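You operate a simulated robot arm through the tools that you are given. There is no shell and no other tool. Be economical: measure what you need, move in short steps, check, and stop when the job is done.

Carry out the task below with a simulated robot arm. There is one attempt and no reset: what you move stays moved.

## Task
Glaze the small golden and dark rolls with the red brush and put both on the little tray.
Fine: dip in the glaze cup, lay the brush back, leave the third roll.

The check looks at the end state, three seconds after you hand in, the way a careful person would. Anything else that was tipped, shoved, dropped, spilled or broken makes it a failure.

## Robot
A 6-joint arm with a two-finger parallel gripper, fixed in place. Base frame: the origin is at the foot of the arm, x ahead of it, y to its left, z up. Units: mm, degrees, N and s.
With the tool pointing down near the work surface it reaches from about 360 to 760 mm from the base axis. Its first joint turns from -66.0 to 66.0 degrees. Payload 2.45 kg.
The tool frame sits at the grasp point between the pads (the TCP): z along the fingers, y along the line on which they close. The tips reach 24 mm beyond it. The gripper opens to 68 mm. The fingers are 17 mm wide and 10 mm thick; the gripper's body (40 by 70 mm) begins 41 mm behind the TCP.
Orientation is that of the tool frame in the base frame, as a unit quaternion [x, y, z, w]. With the fingers straight down and closing along the base's y, the tool's x points along the base's -x, its y along +y and its z along -z.

## Interface
- The arm moves only by the tool send_rows. Its argument "increments" is a list of rows, each an object of numbers (a shift or turn left out is 0, a gripper value left out holds the last): "x", "y", "z": the shift along the base's x, y, z in units of 400 mm (1.0 is 400 mm); "wx", "wy", "wz": the turn, a rotation vector about the base's x, y, z in units of 90 degrees (1.0 is 90 degrees); "gripper": the gripper command, from -1 (fully open) to 1 (shut), values between in proportion. In form: [{"x": .., "y": .., "z": .., "wx": .., "wy": .., "wz": .., "gripper": ..}, ...]. A call has 1 to 8 rows; each row is the pose to reach, as a shift and turn from the pose commanded when the call began. A call with a number of a shift or a turn outside -1 to 1 is refused whole. Each row takes 0.2 s and may step no farther than 50 mm and 8.6 degrees from the row before; otherwise, or with a gripper value out of range, the whole call is refused. Where a pose cannot be reached the arm comes as near as it can. A force on the tool above 40 N (or 10 N above the force at the start of the call, whichever is more), or a blocked arm, ends the call early, and 0.2 s more pass. Each finger travels about 108 mm/s and halts on what it meets, pressing with about 22 N; the grip force reading is that of the motor and also rises with nothing between the fingers. The clock runs only during rows and for 0.2 s after the last one: add rows that repeat a pose to give the fingers time. The reply holds the time, the measured pose of the TCP, the force on the tool along the base axes, the opening and the grip force, in the units named above and with some noise, with the torque about the TCP (base axes, N m) and any sound that the robot's microphone picked up, and new pictures: "pictures" is both (left out), scene, wrist or none.
- Cameras (640 x 400 px; columns grow to the right, rows downward): "scene" is fixed at [171, 429.7, 1442.4]; the picture's right is [-0.63, -0.78, 0.00], its down [-0.59, 0.47, -0.66] and it looks along [0.51, -0.41, -0.76] (base axes); focal length 337 px, centre (320, 200). "wrist" rides on the gripper at [84, 11, -75] in the tool frame; the picture's right is [-0.13, 0.99, 0.00], its down [-0.60, -0.08, -0.79] and it looks along [-0.79, -0.10, 0.61] (tool axes); focal length 251 px, centre (320, 200). There is no depth. A picture from a camera that has moved, and an enlarged one, comes with that camera's place and axes in the base frame and with its lens.
- enlarge(camera, box): a new picture of the part [left, top, right, bottom] of that camera's present view, enlarged. The clock stands still meanwhile.
- hand_in(): hands the job in; it is judged then, once.

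Work in short steps. Places have to be worked out from the pictures, the camera data and where the tool is seen: move nearer, look again, correct. Check each grasp and each placing, and mend what went wrong. You have 120 turns and 200 pictures in all, those below and enlarged ones among them. Open the gripper and draw the arm clear of the work before you hand the job in, unless the task says otherwise; then end with one line.

The tools are called by a JSON object that holds its "method" and its "body". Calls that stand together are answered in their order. send_rows: Moves the arm, as the interface text tells. Its arguments: {"type":"object","properties":{"increments":{"type":"array","items":{"type":"object","properties":{"x":{"type":"number"},"y":{"type":"number"},"z":{"type":"number"},"wx":{"type":"number"},"wy":{"type":"number"},"wz":{"type":"number"},"gripper":{"type":"number"}}}},"pictures":{"type":"string","enum":["both","scene","wrist","none"]}},"required":["increments"]} The other tools are called the same way: enlarge (camera, box) takes an enlarged picture of a part of a camera's view; hand_in () hands the job in.

At the start:

```text
time_s: 0.0
tool_pos: [368.2, 269.1, 1195.2]
tcp_rot: [0.0, 1.0, 0.0, 0.0]
wrist_force: [-0.5, -0.2, 0.5]
moment: [0.0, -0.02, -0.03]
opening: 68.3
grasp_force: 0.0
```

scene: 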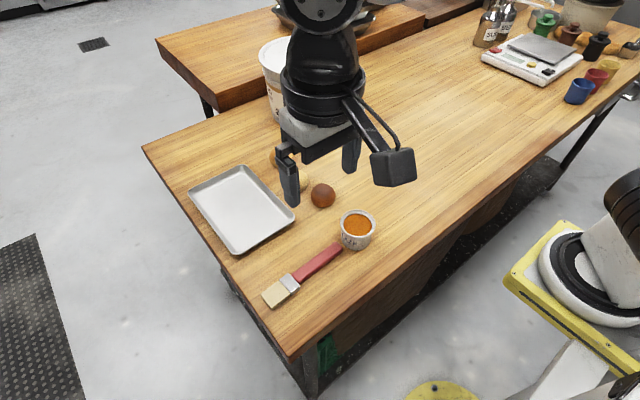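
wrist: 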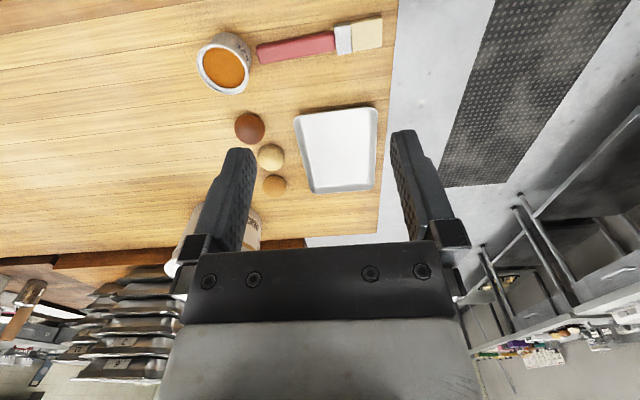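

I'll look closer at the table in both views to fix object positions.

{"method": "enlarge", "body": {"camera": "scene", "box": [180, 130, 400, 320]}}

{"method": "enlarge", "body": {"camera": "wrist", "box": [160, 0, 400, 200]}}

```text
2.11 times, centred on (290, 225) of scene
camera zoom: at [171.0, 429.7, 1442.4], right [-0.63, -0.78, 0.0], down [-0.59, 0.47, -0.66], along [0.51, -0.41, -0.76], focal length 710 px, centre (383, 147)
```

zoom: 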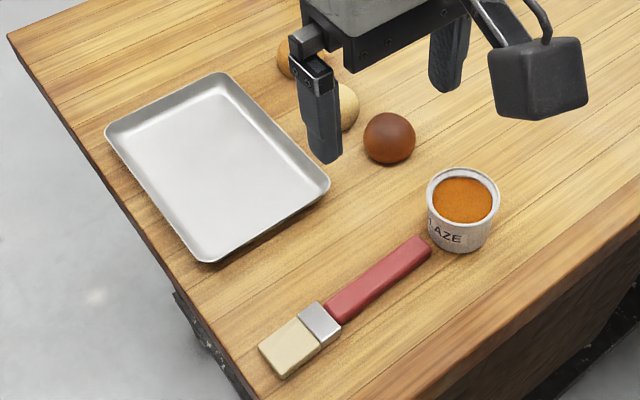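

```text
2.00 times, centred on (280, 100) of wrist
camera zoom: at [283.9, 281.7, 1271.2], right [0.13, 0.99, 0.0], down [0.6, -0.08, 0.79], along [0.79, -0.1, -0.61], focal length 503 px, centre (400, 400)
```

zoom: 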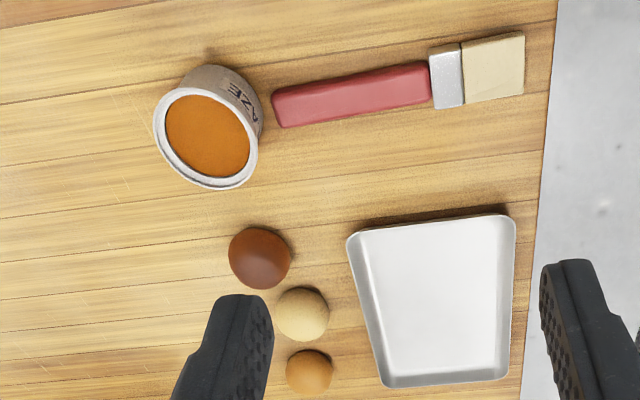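

Lowering the arm gives a second wrist viewpoint for triangulating.

{"method": "send_rows", "body": {"increments": [{"x": -0.0, "y": -0.02, "z": -0.11}, {"x": -0.0, "y": -0.04, "z": -0.22}, {"x": 0, "y": -0.06, "z": -0.33}, {"x": 0, "y": -0.08, "z": -0.44}]}}

```text
time_s: 1.0
tool_pos: [368.2, 237.4, 1019.4]
tcp_rot: [-0.001, 1.0, 0.0, 0.001]
wrist_force: [-0.2, -0.2, 0.4]
moment: [0.02, 0.04, -0.01]
opening: 67.9
grasp_force: 0.1
camera wrist: at [283.4, 249.7, 1095.3], right [0.13, 0.99, 0.0], down [0.6, -0.08, 0.79], along [0.79, -0.1, -0.61], focal length 251 px, centre (320, 200)
```

scene: 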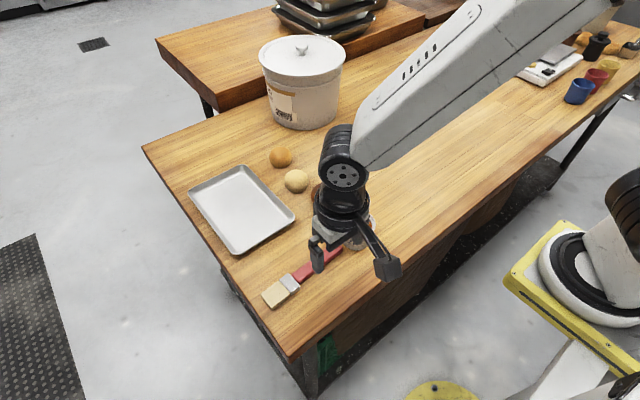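
wrist: 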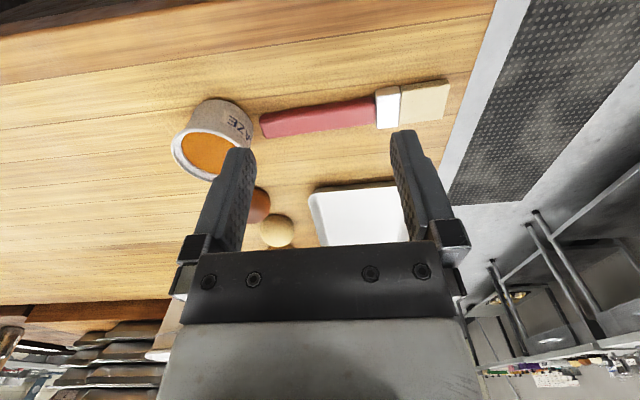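

Triangulation puts the brush along y at x≈432 (handle end y≈171, tip y≈351, top z≈877). The cup rim is at about (428,130,919), and the rolls are at dark (551,117), pale (627,134) and golden (716,119). Next I'll go over the handle and yaw 90° so the fingers close along x.

{"method": "send_rows", "body": {"increments": [{"x": 0.02, "y": -0.004, "wz": 0.0935}, {"x": 0.04, "y": -0.008, "wz": 0.187}, {"x": 0.06, "y": -0.012, "wz": 0.2805}, {"x": 0.08, "y": -0.016, "wz": 0.374}, {"x": 0.1, "y": -0.02, "wz": 0.4675}, {"x": 0.12, "y": -0.024, "wz": 0.561}, {"x": 0.14, "y": -0.028, "wz": 0.6545}, {"x": 0.16, "y": -0.03, "wz": 0.748}], "pictures": "none"}}

{"method": "send_rows", "body": {"increments": [{"wz": 0.085, "z": -0.03}, {"wz": 0.17, "z": -0.06}, {"wz": 0.252, "z": -0.1}, {"wz": 0.252, "z": -0.1}]}}

```text
time_s: 2.8
tool_pos: [431.9, 225.7, 1018.8]
tcp_rot: [-0.555, 0.832, 0.001, 0.0]
wrist_force: [-0.4, 0.2, 1.3]
moment: [-0.01, 0.01, -0.01]
opening: 67.9
grasp_force: 0.0
```

```text
time_s: 3.8
tool_pos: [432.3, 225.1, 978.9]
tcp_rot: [0.708, -0.707, 0.0, -0.001]
wrist_force: [0.6, 0.7, 0.4]
moment: [-0.01, 0.05, -0.01]
opening: 68.1
grasp_force: 0.1
camera wrist: at [421.1, 142.8, 1054.9], right [-0.99, 0.13, 0.0], down [0.08, 0.6, 0.79], along [0.1, 0.79, -0.61], focal length 251 px, centre (320, 200)
```

scene: 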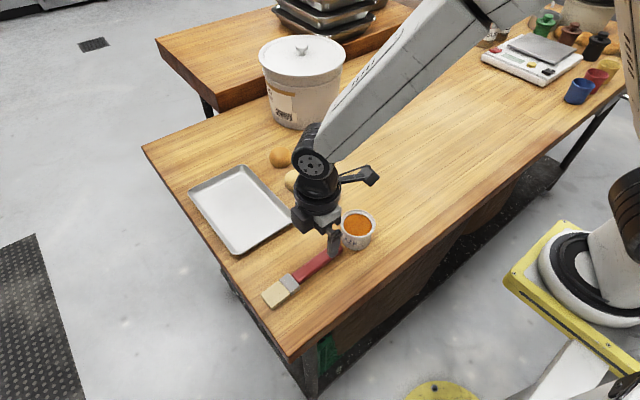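
wrist: 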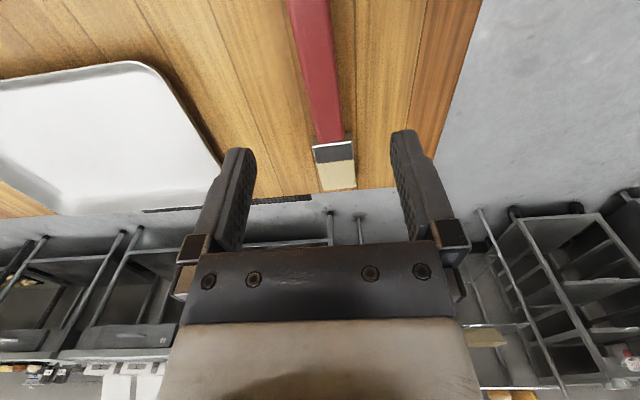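

The handle is centred at x≈433 under the tool and about 25 mm wide. I'll descend to z≈902 and check.

{"method": "send_rows", "body": {"increments": [{"z": -0.06}, {"z": -0.12}, {"x": 0.002, "z": -0.19}, {"x": 0.002, "z": -0.19}]}}

{"method": "enlarge", "body": {"camera": "scene", "box": [250, 180, 400, 310]}}

```text
time_s: 4.8
tool_pos: [433.0, 225.7, 903.0]
tcp_rot: [-0.707, 0.707, 0.001, 0.001]
wrist_force: [0.1, 0.6, -1.0]
moment: [0.04, 0.03, 0.02]
opening: 68.1
grasp_force: 0.1
camera wrist: at [421.8, 142.3, 979.1], right [-0.99, 0.13, 0.0], down [0.08, 0.6, 0.79], along [0.1, 0.79, -0.61], focal length 251 px, centre (320, 200)
```

scene: 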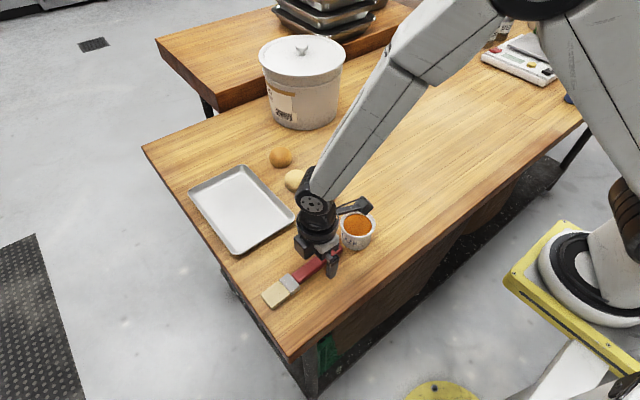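
wrist: 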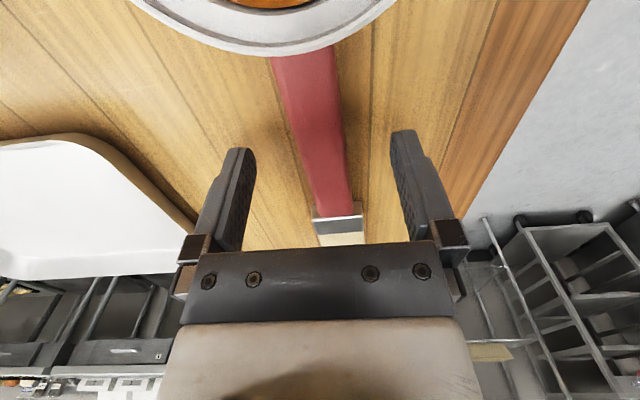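

```text
3.08 times, centred on (325, 245) of scene
camera zoom: at [171.0, 429.7, 1442.4], right [-0.63, -0.78, 0.0], down [-0.59, 0.47, -0.66], along [0.51, -0.41, -0.76], focal length 1037 px, centre (305, 62)
```

zoom: 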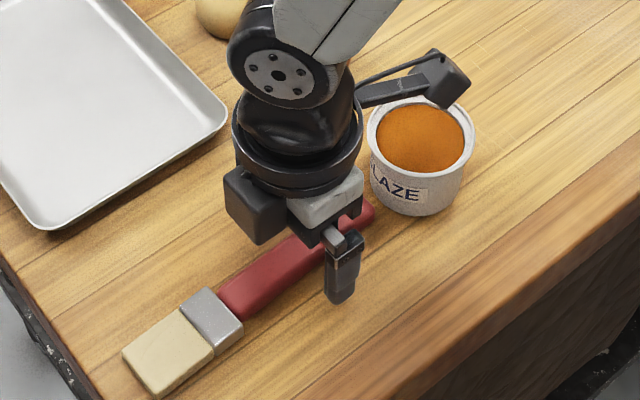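

The handle is centred between the fingers. I'll descend slowly, watching the force to sense the table.

{"method": "send_rows", "body": {"increments": [{"z": -0.01}, {"z": -0.02}, {"z": -0.03}, {"z": -0.035}], "pictures": "wrist"}}

{"method": "enlarge", "body": {"camera": "scene", "box": [290, 220, 380, 290]}}

```text
time_s: 5.7
tool_pos: [433.3, 226.7, 894.8]
tcp_rot: [-0.706, 0.708, 0.0, 0.0]
wrist_force: [-1.6, -4.9, 7.5]
moment: [-0.17, -0.21, -0.12]
opening: 66.8
grasp_force: 0.1
stopped in row 4: the force on the tool passed its limit at 49 N (the readings are from after the stop); the commanded pose is now the measured one
camera wrist: at [422.0, 142.4, 969.8], right [-0.99, 0.13, 0.0], down [0.08, 0.6, 0.79], along [0.1, 0.79, -0.61], focal length 251 px, centre (320, 200)
```

wrist: 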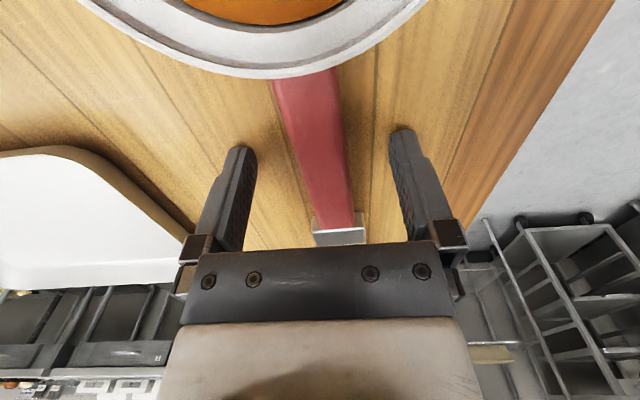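

```text
5.71 times, centred on (335, 255) of scene
camera zoom: at [170.9, 429.5, 1442.5], right [-0.63, -0.78, 0.0], down [-0.59, 0.47, -0.66], along [0.51, -0.41, -0.76], focal length 1926 px, centre (234, -114)
```

zoom: 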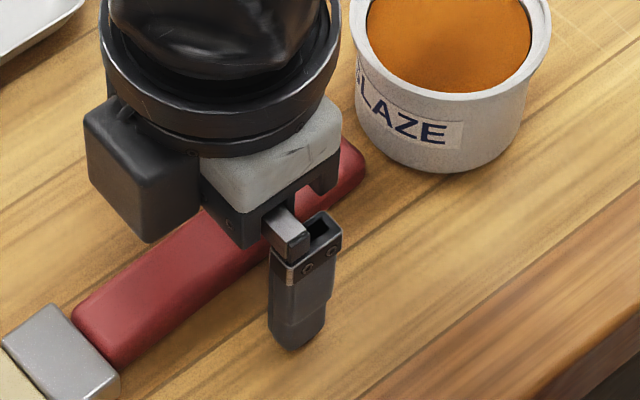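

The fingertips touched the table at TCP z≈894, so the table is at about 870. I'll rise 2 mm and close on the handle.

{"method": "send_rows", "body": {"increments": [{"z": 0.006}, {"z": 0.006, "gripper": 1}, {"z": 0.006, "gripper": 1}, {"z": 0.006, "gripper": 1}], "pictures": "wrist"}}

```text
time_s: 6.7
tool_pos: [434.0, 226.3, 895.6]
tcp_rot: [0.708, -0.706, -0.001, -0.001]
wrist_force: [0.1, 1.0, 2.2]
moment: [0.06, -0.02, 0.0]
opening: 23.1
grasp_force: 21.9
camera wrist: at [422.4, 142.6, 971.9], right [-0.99, 0.13, 0.0], down [0.08, 0.6, 0.79], along [0.1, 0.79, -0.61], focal length 251 px, centre (320, 200)
```

wrist: 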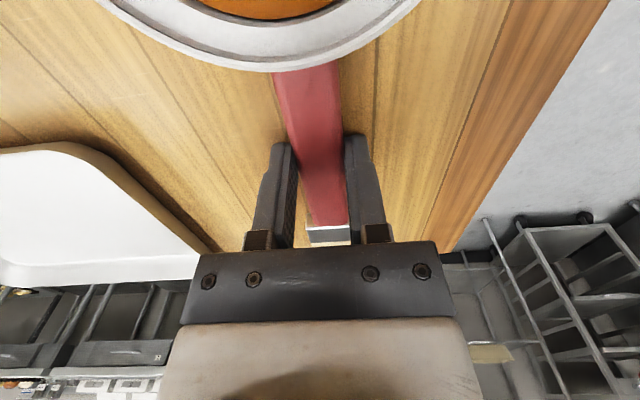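

The brush is gripped at 23 mm. I'll lift straight up 160 mm and check that it's held firmly.

{"method": "send_rows", "body": {"increments": [{"z": 0.05}, {"z": 0.15}, {"z": 0.25}, {"z": 0.35}, {"z": 0.4}]}}

```text
time_s: 7.9
tool_pos: [433.5, 226.6, 1057.4]
tcp_rot: [-0.707, 0.707, 0.001, 0.001]
wrist_force: [-0.2, -0.1, 0.0]
moment: [-0.02, 0.02, 0.01]
opening: 23.0
grasp_force: 22.7
camera wrist: at [421.6, 142.8, 1132.4], right [-0.99, 0.13, 0.0], down [0.08, 0.6, 0.79], along [0.1, 0.79, -0.61], focal length 251 px, centre (320, 200)
```

scene: 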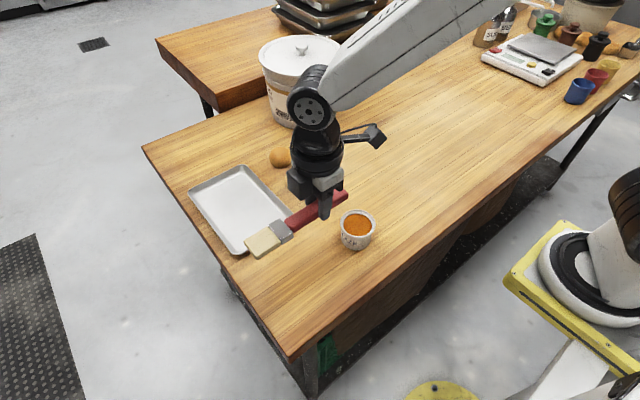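
wrist: 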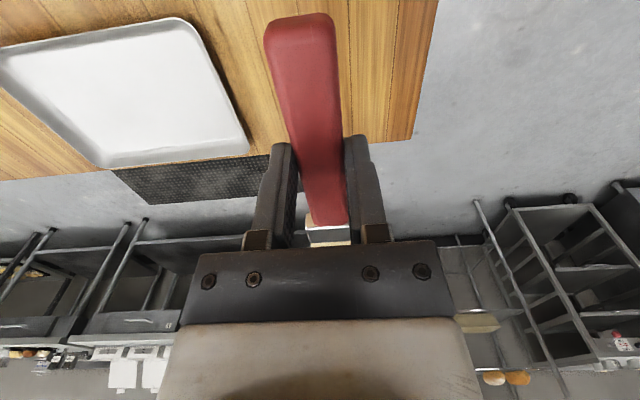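

The brush is held level and firm. I'll tilt it bristles-down by 68° in the air, clear of everything.

{"method": "send_rows", "body": {"increments": [{"wx": -0.0944, "z": 0.01}, {"wx": -0.1889, "z": 0.02}, {"wx": -0.2833, "z": 0.03}, {"wx": -0.3778, "z": 0.04}, {"wx": -0.4722, "z": 0.05}, {"wx": -0.5667, "z": 0.05}, {"wx": -0.6611, "z": 0.05}, {"wx": -0.7556, "z": 0.05}]}}

{"method": "enlarge", "body": {"camera": "scene", "box": [220, 130, 400, 270]}}

```text
time_s: 9.7
tool_pos: [434.9, 226.8, 1075.8]
tcp_rot: [0.586, -0.586, 0.396, 0.395]
wrist_force: [0.1, 0.4, -0.3]
moment: [-0.01, 0.0, -0.01]
opening: 22.9
grasp_force: 22.3
camera wrist: at [422.2, 265.2, 1182.7], right [-0.99, 0.05, -0.12], down [0.08, 0.96, -0.26], along [0.1, -0.27, -0.96], focal length 251 px, centre (320, 200)
```

scene: 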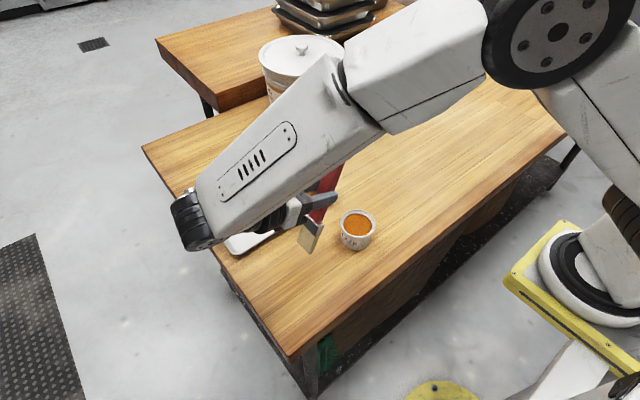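
wrist: 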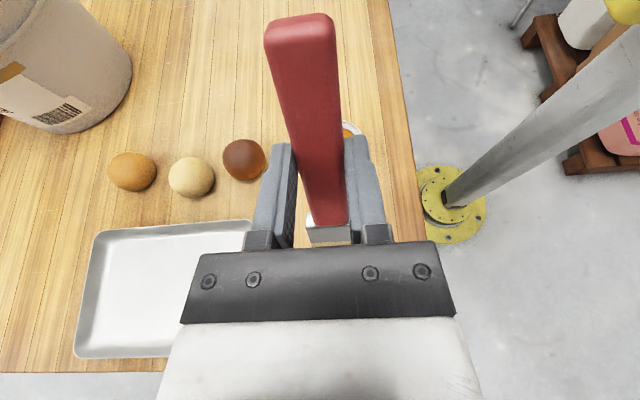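

```text
2.86 times, centred on (310, 200) of scene
camera zoom: at [171.0, 429.7, 1442.4], right [-0.63, -0.78, 0.0], down [-0.59, 0.47, -0.66], along [0.51, -0.41, -0.76], focal length 963 px, centre (349, 200)
```

zoom: 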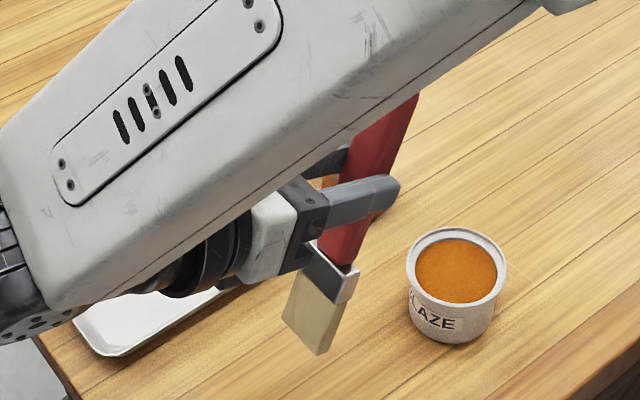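

Tilted, with the tip at about (430,257,959), which matches prediction. I'll shift it over the cup at this height and look.

{"method": "send_rows", "body": {"increments": [{"y": -0.1}, {"y": -0.2, "x": -0.003}, {"y": -0.29, "x": -0.005}, {"y": -0.29, "x": -0.005}]}}

{"method": "enlarge", "body": {"camera": "scene", "box": [290, 160, 420, 260]}}

```text
time_s: 10.7
tool_pos: [431.7, 108.5, 1077.5]
tcp_rot: [0.586, -0.586, 0.396, 0.395]
wrist_force: [0.1, -0.3, -0.9]
moment: [0.02, -0.02, -0.01]
opening: 22.8
grasp_force: 21.9
camera wrist: at [420.0, 149.0, 1183.5], right [-0.99, 0.05, -0.12], down [0.08, 0.96, -0.26], along [0.1, -0.27, -0.96], focal length 251 px, centre (320, 200)
```

scene: 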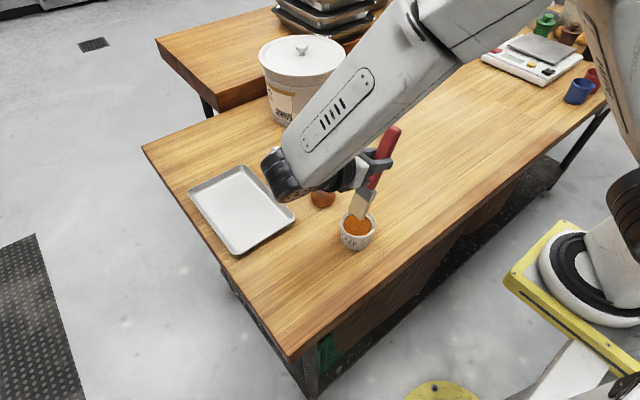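
wrist: 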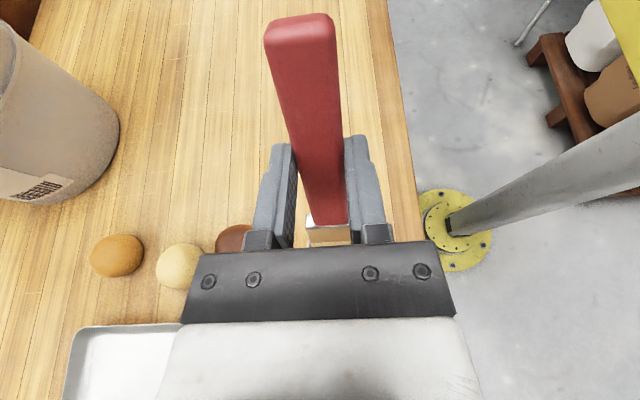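

```text
4.00 times, centred on (355, 210) of scene
camera zoom: at [171.0, 429.7, 1442.4], right [-0.63, -0.78, 0.0], down [-0.59, 0.47, -0.66], along [0.51, -0.41, -0.76], focal length 1348 px, centre (180, 160)
```

zoom: 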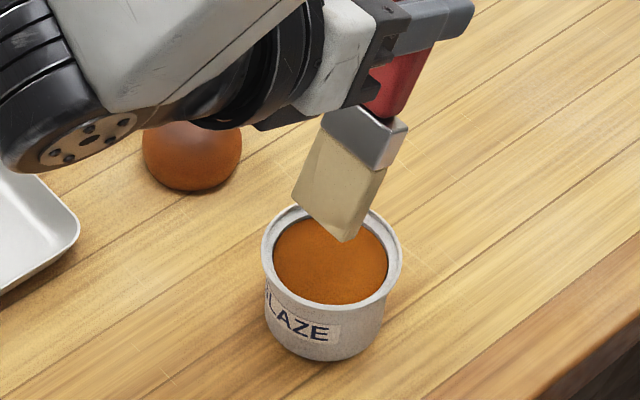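

The tip is centred over the cup. I'll descend about 63 mm into the glaze in steps, then hold with a small stir.

{"method": "send_rows", "body": {"increments": [{"z": -0.05}, {"z": -0.1}, {"z": -0.13}, {"z": -0.155}, {"z": -0.155}], "pictures": "none"}}

{"method": "enlarge", "body": {"camera": "scene", "box": [290, 160, 420, 260]}}

```text
time_s: 11.9
tool_pos: [431.2, 109.7, 1014.2]
tcp_rot: [-0.586, 0.587, -0.394, -0.395]
wrist_force: [0.4, 0.2, -0.5]
moment: [-0.01, -0.02, 0.01]
opening: 23.1
grasp_force: 22.3
```

```text
4.00 times, centred on (355, 210) of scene
camera zoom: at [171.0, 429.7, 1442.4], right [-0.63, -0.78, 0.0], down [-0.59, 0.47, -0.66], along [0.51, -0.41, -0.76], focal length 1348 px, centre (180, 160)
```

zoom: 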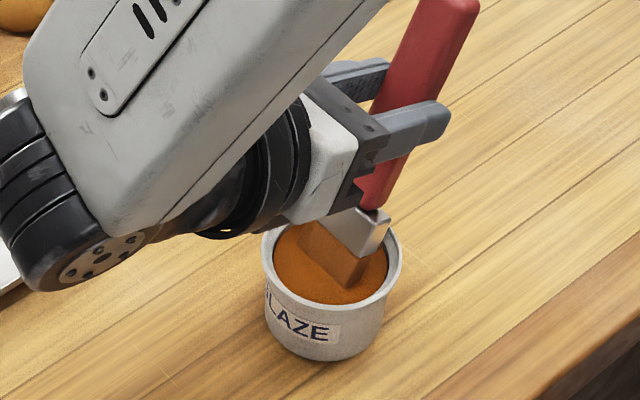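

The bristles are coated. I'll rise slowly and pause above the cup to let drips fall.

{"method": "send_rows", "body": {"increments": [{"z": 0.03, "x": 0.0}, {"z": 0.06}, {"z": 0.1}, {"z": 0.14}, {"z": 0.158}, {"z": 0.158}, {"z": 0.158}, {"z": 0.158}], "pictures": "none"}}

{"method": "enlarge", "body": {"camera": "scene", "box": [290, 160, 420, 260]}}

```text
time_s: 13.7
tool_pos: [431.5, 109.2, 1076.8]
tcp_rot: [-0.587, 0.587, -0.394, -0.395]
wrist_force: [0.7, -0.2, 0.3]
moment: [0.01, -0.01, 0.02]
opening: 23.2
grasp_force: 22.1
```

```text
4.00 times, centred on (355, 210) of scene
camera zoom: at [171.0, 429.7, 1442.4], right [-0.63, -0.78, 0.0], down [-0.59, 0.47, -0.66], along [0.51, -0.41, -0.76], focal length 1348 px, centre (180, 160)
```

zoom: 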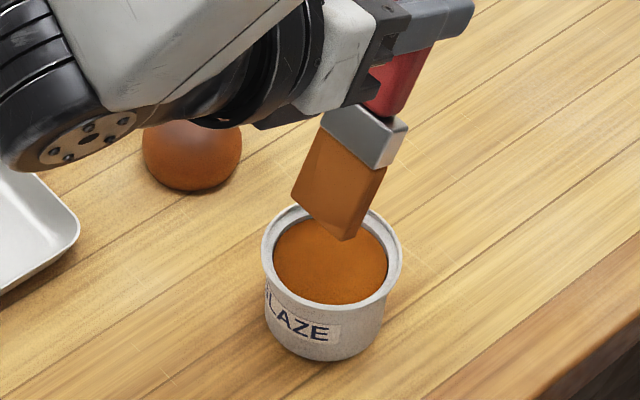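

The glaze is on the bristles with no drips. I'll carry the brush over the dark roll, with the tip about 40 mm above it.

{"method": "send_rows", "body": {"increments": [{"x": 0.1, "y": -0.015}, {"x": 0.2, "y": -0.03}, {"x": 0.298, "y": -0.043}, {"x": 0.298, "y": -0.043}]}}

{"method": "enlarge", "body": {"camera": "scene", "box": [260, 130, 390, 230]}}

```text
time_s: 14.7
tool_pos: [551.8, 92.0, 1077.7]
tcp_rot: [-0.586, 0.586, -0.395, -0.396]
wrist_force: [-0.3, 0.2, -0.7]
moment: [-0.02, 0.0, -0.02]
opening: 22.9
grasp_force: 21.5
camera wrist: at [539.9, 131.7, 1184.5], right [-0.99, 0.05, -0.12], down [0.08, 0.96, -0.26], along [0.1, -0.27, -0.96], focal length 251 px, centre (320, 200)
```

scene: 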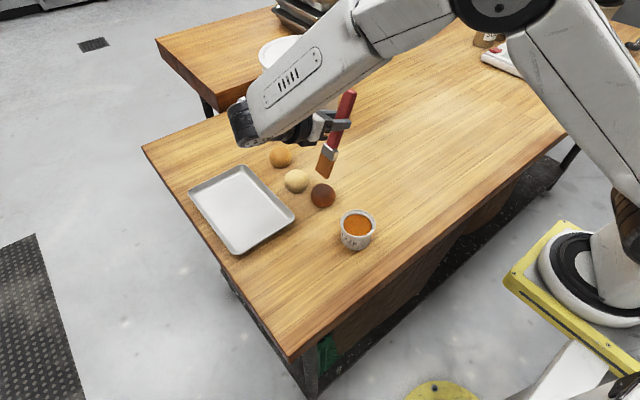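
wrist: 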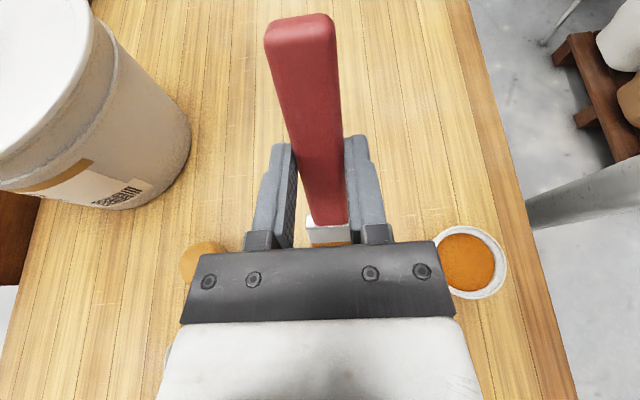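

```text
4.00 times, centred on (325, 180) of scene
camera zoom: at [171.0, 429.7, 1442.4], right [-0.63, -0.78, 0.0], down [-0.59, 0.47, -0.66], along [0.51, -0.41, -0.76], focal length 1348 px, centre (300, 280)
```

zoom: 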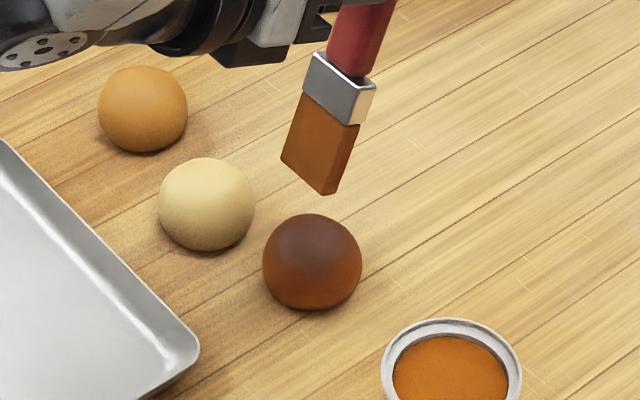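

The tip is aligned with the dark roll at about (546,121). I'll lower it to about 3 mm above the expected top.

{"method": "send_rows", "body": {"increments": [{"z": -0.05}, {"z": -0.085}, {"z": -0.085}], "pictures": "none"}}

{"method": "enlarge", "body": {"camera": "scene", "box": [270, 140, 370, 220]}}

```text
time_s: 15.5
tool_pos: [550.8, 92.4, 1043.8]
tcp_rot: [-0.586, 0.587, -0.395, -0.395]
wrist_force: [-1.2, 0.1, -0.3]
moment: [0.02, 0.04, -0.02]
opening: 23.0
grasp_force: 22.2
```

```text
5.00 times, centred on (320, 180) of scene
camera zoom: at [171.0, 429.7, 1442.4], right [-0.63, -0.78, 0.0], down [-0.59, 0.47, -0.66], along [0.51, -0.41, -0.76], focal length 1685 px, centre (320, 300)
```

zoom: 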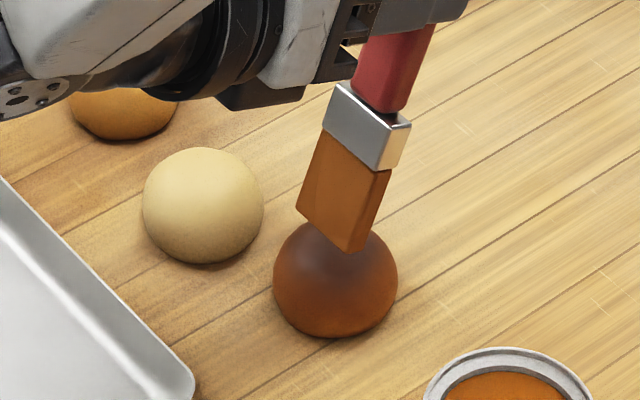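

No contact yet. I'll lower in 2 mm steps, watching the force.

{"method": "send_rows", "body": {"increments": [{"z": -0.005}, {"z": -0.01}, {"z": -0.015}, {"z": -0.015}], "pictures": "none"}}

{"method": "enlarge", "body": {"camera": "scene", "box": [270, 140, 370, 220]}}

```text
time_s: 16.5
tool_pos: [551.1, 92.5, 1036.8]
tcp_rot: [0.587, -0.587, 0.395, 0.395]
wrist_force: [0.2, -0.9, -0.5]
moment: [0.03, 0.01, -0.02]
opening: 23.1
grasp_force: 21.8
```

```text
5.00 times, centred on (320, 180) of scene
camera zoom: at [171.0, 429.7, 1442.4], right [-0.63, -0.78, 0.0], down [-0.59, 0.47, -0.66], along [0.51, -0.41, -0.76], focal length 1685 px, centre (320, 300)
```

zoom: 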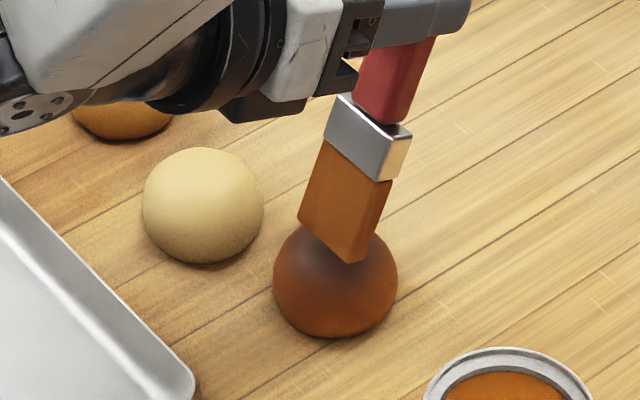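

{"method": "send_rows", "body": {"increments": [{"z": -0.005}, {"z": -0.01}, {"z": -0.01}], "pictures": "none"}}

{"method": "enlarge", "body": {"camera": "scene", "box": [270, 140, 370, 220]}}

```text
time_s: 17.3
tool_pos: [551.5, 92.0, 1033.1]
tcp_rot: [-0.587, 0.587, -0.394, -0.394]
wrist_force: [-0.2, 0.0, 0.4]
moment: [-0.02, 0.01, -0.01]
opening: 23.0
grasp_force: 21.9
```

```text
5.00 times, centred on (320, 180) of scene
camera zoom: at [171.0, 429.7, 1442.4], right [-0.63, -0.78, 0.0], down [-0.59, 0.47, -0.66], along [0.51, -0.41, -0.76], focal length 1685 px, centre (320, 300)
```

zoom: 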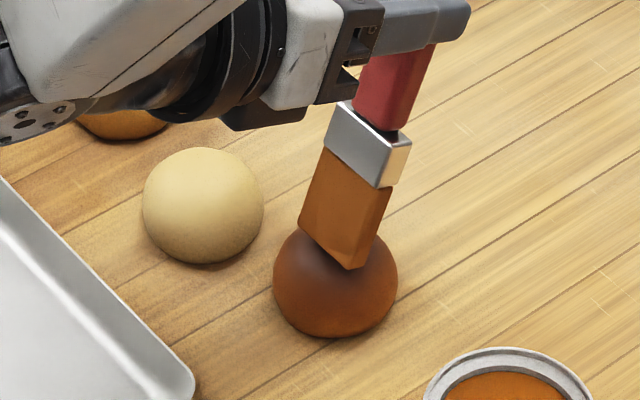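

Still no force, so I'll go another 4 mm down.

{"method": "send_rows", "body": {"increments": [{"z": -0.005}, {"z": -0.01}, {"z": -0.01}], "pictures": "none"}}

{"method": "enlarge", "body": {"camera": "scene", "box": [270, 140, 370, 220]}}

```text
time_s: 18.1
tool_pos: [551.7, 92.5, 1029.8]
tcp_rot: [-0.585, 0.587, -0.396, -0.396]
wrist_force: [-0.7, -0.6, 12.6]
moment: [0.24, 0.08, 0.02]
opening: 23.1
grasp_force: 21.7
```

```text
5.00 times, centred on (320, 180) of scene
camera zoom: at [170.7, 429.6, 1442.4], right [-0.63, -0.78, 0.0], down [-0.59, 0.47, -0.66], along [0.51, -0.41, -0.76], focal length 1685 px, centre (320, 300)
```

zoom: 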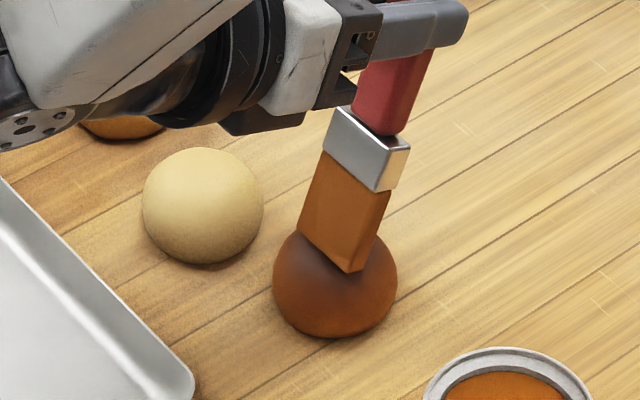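

Contact at 12.6 N. I'll ease off about 1 mm, then make short light strokes along y over the crown.

{"method": "send_rows", "body": {"increments": [{"z": 0.003}, {"z": 0.002, "y": -0.01}, {"z": 0.001, "y": -0.02}, {"z": 0.002, "y": -0.01}, {"z": 0.003, "y": 0.0}, {"z": 0.002, "y": 0.01}, {"z": 0.003, "y": 0.0}], "pictures": "none"}}

{"method": "enlarge", "body": {"camera": "scene", "box": [270, 140, 370, 220]}}

```text
time_s: 19.7
tool_pos: [550.2, 93.5, 1029.5]
tcp_rot: [0.587, -0.587, 0.395, 0.394]
wrist_force: [0.6, -0.9, -0.5]
moment: [-0.02, -0.01, 0.01]
opening: 23.1
grasp_force: 21.7
```

```text
5.00 times, centred on (320, 180) of scene
camera zoom: at [171.0, 429.7, 1442.4], right [-0.63, -0.78, 0.0], down [-0.59, 0.47, -0.66], along [0.51, -0.41, -0.76], focal length 1685 px, centre (320, 300)
```

zoom: 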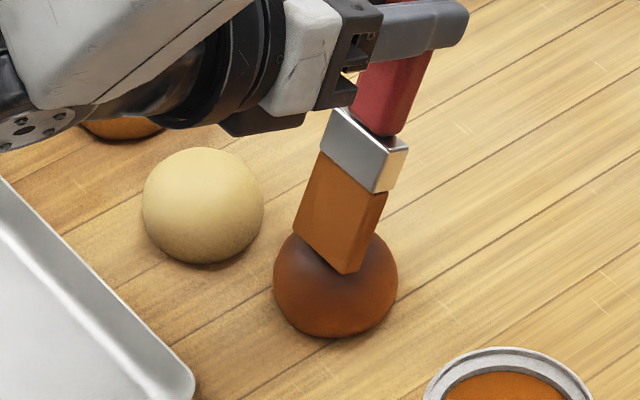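

I'll lift to see whether the roll took the glaze.

{"method": "send_rows", "body": {"increments": [{"z": 0.06}, {"z": 0.12}, {"z": 0.12}], "pictures": "none"}}

{"method": "enlarge", "body": {"camera": "scene", "box": [270, 140, 370, 220]}}

```text
time_s: 20.5
tool_pos: [551.8, 93.7, 1078.2]
tcp_rot: [0.587, -0.586, 0.396, 0.395]
wrist_force: [-0.3, 0.4, -1.3]
moment: [-0.01, -0.05, 0.01]
opening: 22.9
grasp_force: 21.6
```

```text
5.00 times, centred on (320, 180) of scene
camera zoom: at [171.0, 429.7, 1442.4], right [-0.63, -0.78, 0.0], down [-0.59, 0.47, -0.66], along [0.51, -0.41, -0.76], focal length 1685 px, centre (320, 300)
```

zoom: 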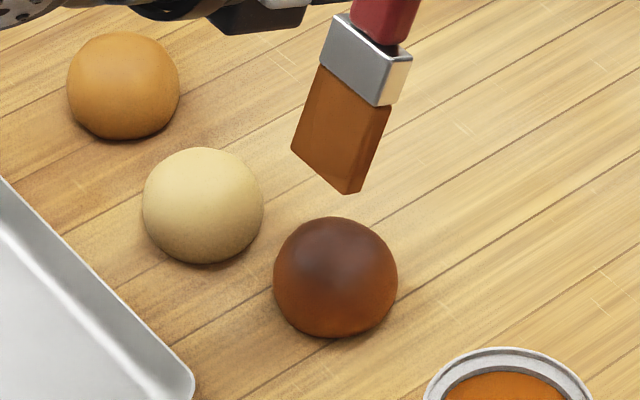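

{"method": "enlarge", "body": {"camera": "scene", "box": [305, 175, 345, 213]}}

```text
10.53 times, centred on (325, 194) of scene
camera zoom: at [171.0, 429.7, 1442.4], right [-0.63, -0.78, 0.0], down [-0.59, 0.47, -0.66], along [0.51, -0.41, -0.76], focal length 3548 px, centre (267, 263)
```

zoom: 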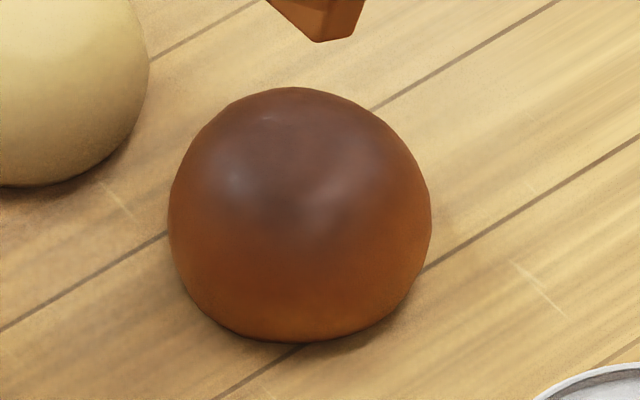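

No clear change, so the contact was probably too brief. I'll come down again with the bristle face tangent to the crown and use longer x strokes under light pressure.

{"method": "send_rows", "body": {"increments": [{"z": -0.06, "y": -0.01}, {"z": -0.115, "y": -0.015}, {"z": -0.12, "y": -0.015}, {"z": -0.123, "y": -0.015}, {"z": -0.126, "y": -0.015}], "pictures": "none"}}

```text
time_s: 21.7
tool_pos: [551.4, 86.7, 1029.9]
tcp_rot: [-0.586, 0.588, -0.396, -0.394]
wrist_force: [-0.7, -1.4, 13.2]
moment: [0.27, 0.07, -0.01]
opening: 22.9
grasp_force: 21.4
```

Contact at 13 N. I'll ease about 1 mm and stroke ±12 mm along x.

{"method": "send_rows", "body": {"increments": [{"z": -0.001, "x": 0.015}, {"z": -0.001, "x": 0.03}, {"z": -0.001, "x": 0.015}, {"z": -0.001, "x": 0.0}, {"z": -0.001, "x": -0.015}, {"z": -0.001, "x": -0.03}, {"z": -0.001, "x": -0.015}, {"z": -0.001, "x": 0}], "pictures": "none"}}

{"method": "enlarge", "body": {"camera": "scene", "box": [270, 140, 370, 220]}}

```text
time_s: 23.5
tool_pos: [550.9, 86.7, 1028.2]
tcp_rot: [-0.585, 0.587, -0.395, -0.396]
wrist_force: [-0.5, 0.0, -0.7]
moment: [0.03, 0.01, 0.02]
opening: 23.0
grasp_force: 21.9
```

```text
5.00 times, centred on (320, 180) of scene
camera zoom: at [171.0, 429.7, 1442.4], right [-0.63, -0.78, 0.0], down [-0.59, 0.47, -0.66], along [0.51, -0.41, -0.76], focal length 1685 px, centre (320, 300)
```

zoom: 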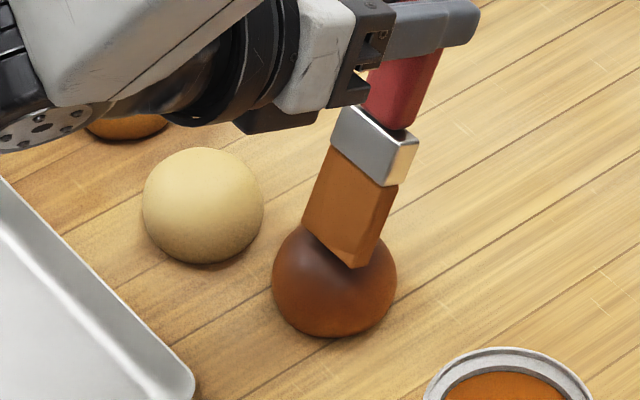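

{"method": "send_rows", "body": {"increments": [{"z": 0.06}, {"z": 0.12}, {"z": 0.12, "y": -0.05}, {"z": 0.12, "y": -0.1}, {"z": 0.12, "y": -0.1}], "pictures": "none"}}

{"method": "enlarge", "body": {"camera": "scene", "box": [270, 140, 370, 220]}}

```text
time_s: 24.7
tool_pos: [551.5, 46.2, 1075.5]
tcp_rot: [-0.587, 0.587, -0.395, -0.394]
wrist_force: [-0.1, 0.2, -1.1]
moment: [0.02, 0.02, 0.05]
opening: 23.1
grasp_force: 21.6
```

```text
5.00 times, centred on (320, 180) of scene
camera zoom: at [171.0, 429.7, 1442.4], right [-0.63, -0.78, 0.0], down [-0.59, 0.47, -0.66], along [0.51, -0.41, -0.76], focal length 1685 px, centre (320, 300)
```

zoom: 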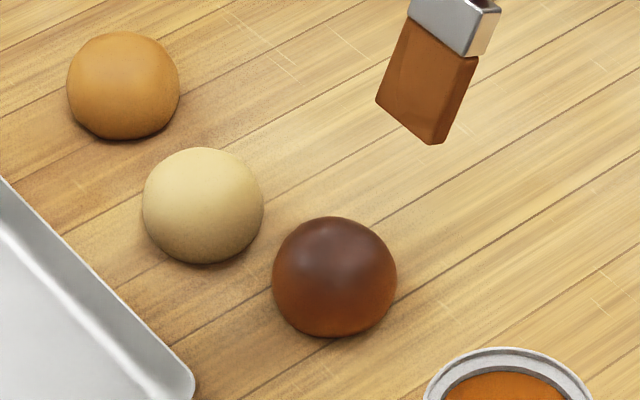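

{"method": "enlarge", "body": {"camera": "scene", "box": [305, 175, 345, 213]}}

```text
10.53 times, centred on (325, 194) of scene
camera zoom: at [171.0, 429.7, 1442.4], right [-0.63, -0.78, 0.0], down [-0.59, 0.47, -0.66], along [0.51, -0.41, -0.76], focal length 3548 px, centre (267, 263)
```

zoom: 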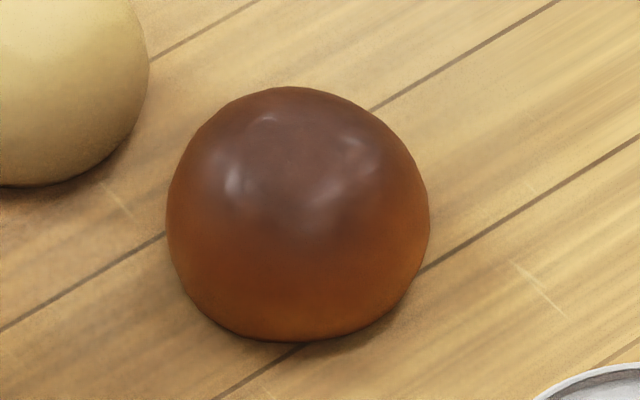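

The crown is visibly getting glossier with each pass, so glazing registers with stroking. I'll do another pass with slightly more pressure and strokes along both axes.

{"method": "send_rows", "body": {"increments": [{"y": 0.1}, {"y": 0.1, "z": -0.06}, {"y": 0.1, "z": -0.115}, {"y": 0.1, "z": -0.119}, {"y": 0.1, "z": -0.122}], "pictures": "none"}}

{"method": "send_rows", "body": {"increments": [{"z": -0.001, "x": 0.015}, {"z": -0.002, "x": 0.03}, {"z": -0.002, "x": 0.01}, {"z": -0.003, "x": -0.01}, {"z": -0.003, "x": -0.03}, {"z": -0.004, "x": -0.01}, {"z": -0.004, "x": 0.01}, {"z": -0.004, "x": 0}], "pictures": "none"}}

{"method": "send_rows", "body": {"increments": [{"z": -0.005, "y": -0.01}, {"z": -0.009, "y": -0.02}, {"z": -0.005, "y": -0.01}, {"z": -0.001, "y": 0.0}, {"z": 0.0, "y": 0.01}, {"z": -0.0, "y": 0.02}, {"z": 0.0, "y": 0.01}, {"z": -0.001, "y": 0.0}], "pictures": "none"}}

{"method": "send_rows", "body": {"increments": [{"z": 0.06}, {"z": 0.12}, {"z": 0.12, "y": -0.05}, {"z": 0.12, "y": -0.1}, {"z": 0.12, "y": -0.1}], "pictures": "none"}}

{"method": "enlarge", "body": {"camera": "scene", "box": [305, 175, 345, 213]}}

```text
time_s: 25.9
tool_pos: [550.5, 85.4, 1026.8]
tcp_rot: [-0.586, 0.588, -0.394, -0.395]
wrist_force: [0.5, -0.4, -1.0]
moment: [-0.02, 0.02, -0.01]
opening: 23.0
grasp_force: 22.5
```

```text
time_s: 27.7
tool_pos: [552.1, 87.4, 1025.4]
tcp_rot: [-0.587, 0.587, -0.395, -0.394]
wrist_force: [0.1, -0.2, 5.8]
moment: [0.12, -0.08, -0.03]
opening: 22.8
grasp_force: 22.0
```

```text
time_s: 29.5
tool_pos: [550.3, 85.7, 1024.8]
tcp_rot: [-0.586, 0.587, -0.395, -0.395]
wrist_force: [0.1, -0.5, -0.3]
moment: [0.03, 0.0, 0.02]
opening: 23.1
grasp_force: 21.7
```

```text
time_s: 30.7
tool_pos: [550.7, 45.7, 1072.6]
tcp_rot: [-0.586, 0.587, -0.395, -0.395]
wrist_force: [0.7, 0.3, 0.1]
moment: [0.0, -0.03, 0.0]
opening: 23.0
grasp_force: 22.1
```

```text
10.53 times, centred on (325, 194) of scene
camera zoom: at [171.0, 429.7, 1442.4], right [-0.63, -0.78, 0.0], down [-0.59, 0.47, -0.66], along [0.51, -0.41, -0.76], focal length 3548 px, centre (267, 263)
```

zoom: 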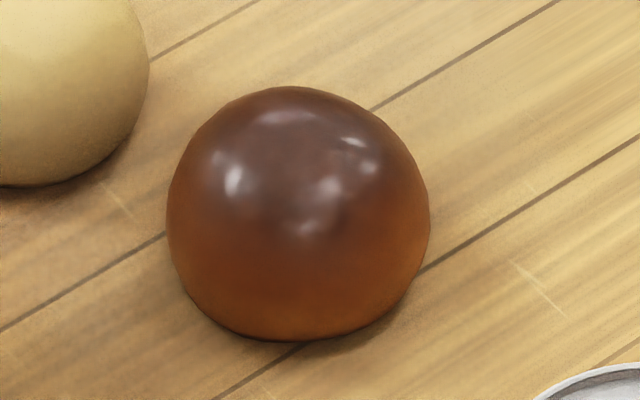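

The dark roll is now clearly glossy all over the crown. I'll check the brush's pose in the grip, since it slipped a few mm, before re-dipping for the golden roll.

{"method": "enlarge", "body": {"camera": "scene", "box": [300, 90, 400, 180]}}

{"method": "send_rows", "body": {"increments": [{"z": 0.0}], "pictures": "wrist"}}

```text
4.44 times, centred on (350, 135) of scene
camera zoom: at [171.0, 429.7, 1442.4], right [-0.63, -0.78, 0.0], down [-0.59, 0.47, -0.66], along [0.51, -0.41, -0.76], focal length 1498 px, centre (187, 489)
```

zoom: 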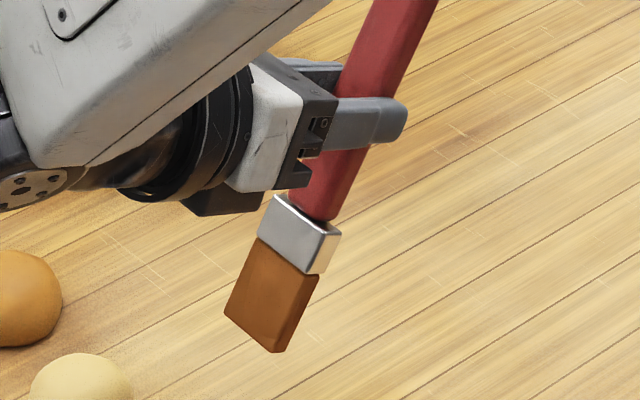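

```text
time_s: 31.1
tool_pos: [550.5, 45.6, 1072.4]
tcp_rot: [-0.586, 0.587, -0.395, -0.395]
wrist_force: [-0.1, -0.9, -1.3]
moment: [0.01, 0.01, -0.02]
opening: 22.8
grasp_force: 21.8
camera wrist: at [539.3, 85.7, 1179.6], right [-0.99, 0.05, -0.12], down [0.08, 0.96, -0.26], along [0.1, -0.27, -0.96], focal length 251 px, centre (320, 200)
```

wrist: 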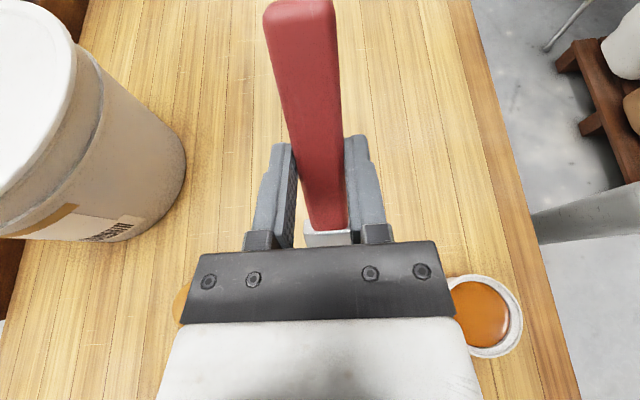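

The tip has slid to about (+0,+35,−111) from the TCP. I'll re-dip, moving above the cup first.

{"method": "send_rows", "body": {"increments": [{"x": -0.1, "y": 0.045}, {"x": -0.2, "y": 0.09}, {"x": -0.302, "y": 0.135}, {"x": -0.302, "y": 0.135}], "pictures": "none"}}

{"method": "enlarge", "body": {"camera": "scene", "box": [290, 160, 420, 260]}}

```text
time_s: 32.1
tool_pos: [428.6, 101.1, 1072.2]
tcp_rot: [-0.586, 0.586, -0.395, -0.395]
wrist_force: [-0.5, -1.3, 0.0]
moment: [0.02, 0.03, -0.01]
opening: 23.1
grasp_force: 21.6
```

```text
4.00 times, centred on (355, 210) of scene
camera zoom: at [171.0, 429.7, 1442.4], right [-0.63, -0.78, 0.0], down [-0.59, 0.47, -0.66], along [0.51, -0.41, -0.76], focal length 1348 px, centre (180, 160)
```

zoom: 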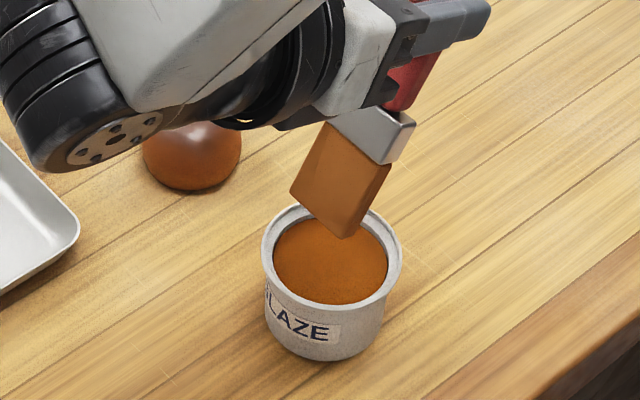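

The tip sits as it did at the first dip. I'll dip about 62 mm and rise again.

{"method": "send_rows", "body": {"increments": [{"z": -0.05}, {"z": -0.1}, {"z": -0.13}, {"z": -0.152}, {"z": -0.152}, {"z": -0.1}, {"z": -0.04}, {"z": 0.0}], "pictures": "none"}}

{"method": "send_rows", "body": {"increments": [{"z": 0.05}, {"z": 0.1}, {"z": 0.1}], "pictures": "scene"}}

```text
time_s: 33.9
tool_pos: [430.5, 100.9, 1072.6]
tcp_rot: [-0.586, 0.587, -0.394, -0.395]
wrist_force: [-0.5, 0.2, -0.4]
moment: [0.0, -0.02, -0.01]
opening: 23.0
grasp_force: 21.9
```

```text
time_s: 34.7
tool_pos: [430.7, 100.8, 1113.9]
tcp_rot: [0.587, -0.586, 0.395, 0.395]
wrist_force: [-0.9, -0.3, -0.1]
moment: [0.02, -0.01, -0.02]
opening: 23.0
grasp_force: 22.2
```

scene: 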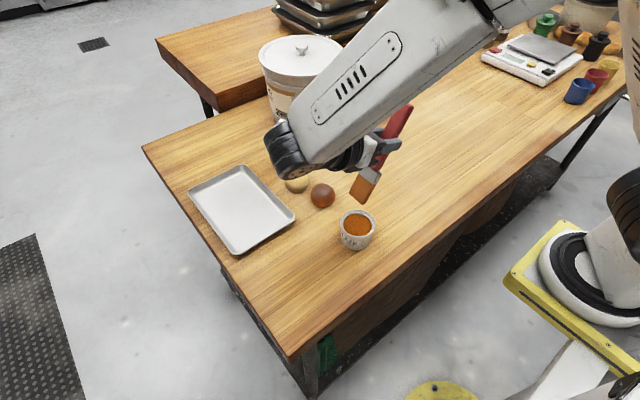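

Re-dipped. Now I'll travel to above the golden roll at (710,120) with a 27° yaw, keeping the wrist within reach and the handle clear of the bucket.

{"method": "send_rows", "body": {"increments": [{"x": 0.105, "y": -0.004, "wz": 0.043}, {"x": 0.21, "y": -0.008, "wz": 0.086}, {"x": 0.315, "y": -0.012, "wz": 0.129}, {"x": 0.42, "y": -0.016, "wz": 0.172}, {"x": 0.525, "y": -0.02, "wz": 0.215}, {"x": 0.63, "y": -0.025, "wz": 0.258}, {"x": 0.738, "y": -0.03, "wz": 0.3}, {"x": 0.738, "y": -0.03, "wz": 0.3}]}}

{"method": "enlarge", "body": {"camera": "scene", "box": [220, 80, 360, 200]}}

```text
time_s: 36.5
tool_pos: [725.7, 88.5, 1113.3]
tcp_rot: [0.707, -0.434, 0.476, 0.292]
wrist_force: [0.6, -0.4, 0.0]
moment: [0.03, -0.01, -0.02]
opening: 23.1
grasp_force: 21.7
camera wrist: at [698.0, 119.6, 1220.4], right [-0.91, -0.41, -0.12], down [-0.37, 0.89, -0.26], along [0.21, -0.19, -0.96], focal length 251 px, centre (320, 200)
```

scene: 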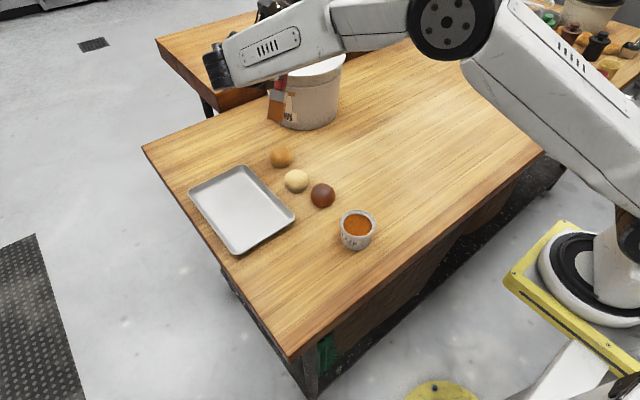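
wrist: 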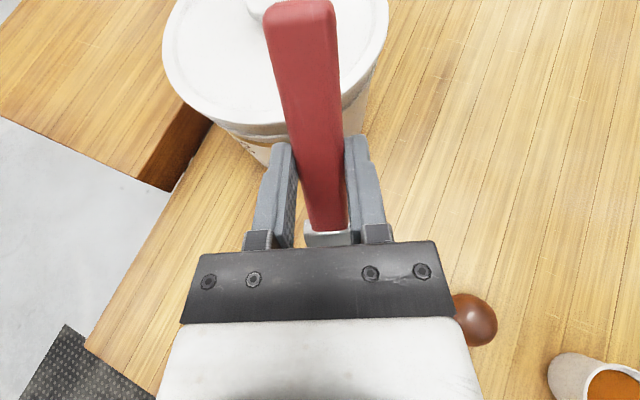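

```text
3.33 times, centred on (290, 140) of scene
camera zoom: at [171.0, 429.7, 1442.4], right [-0.63, -0.78, 0.0], down [-0.59, 0.47, -0.66], along [0.51, -0.41, -0.76], focal length 1124 px, centre (420, 400)
```

zoom: 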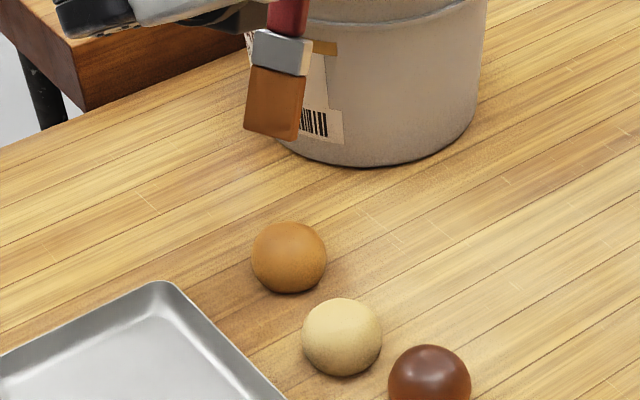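

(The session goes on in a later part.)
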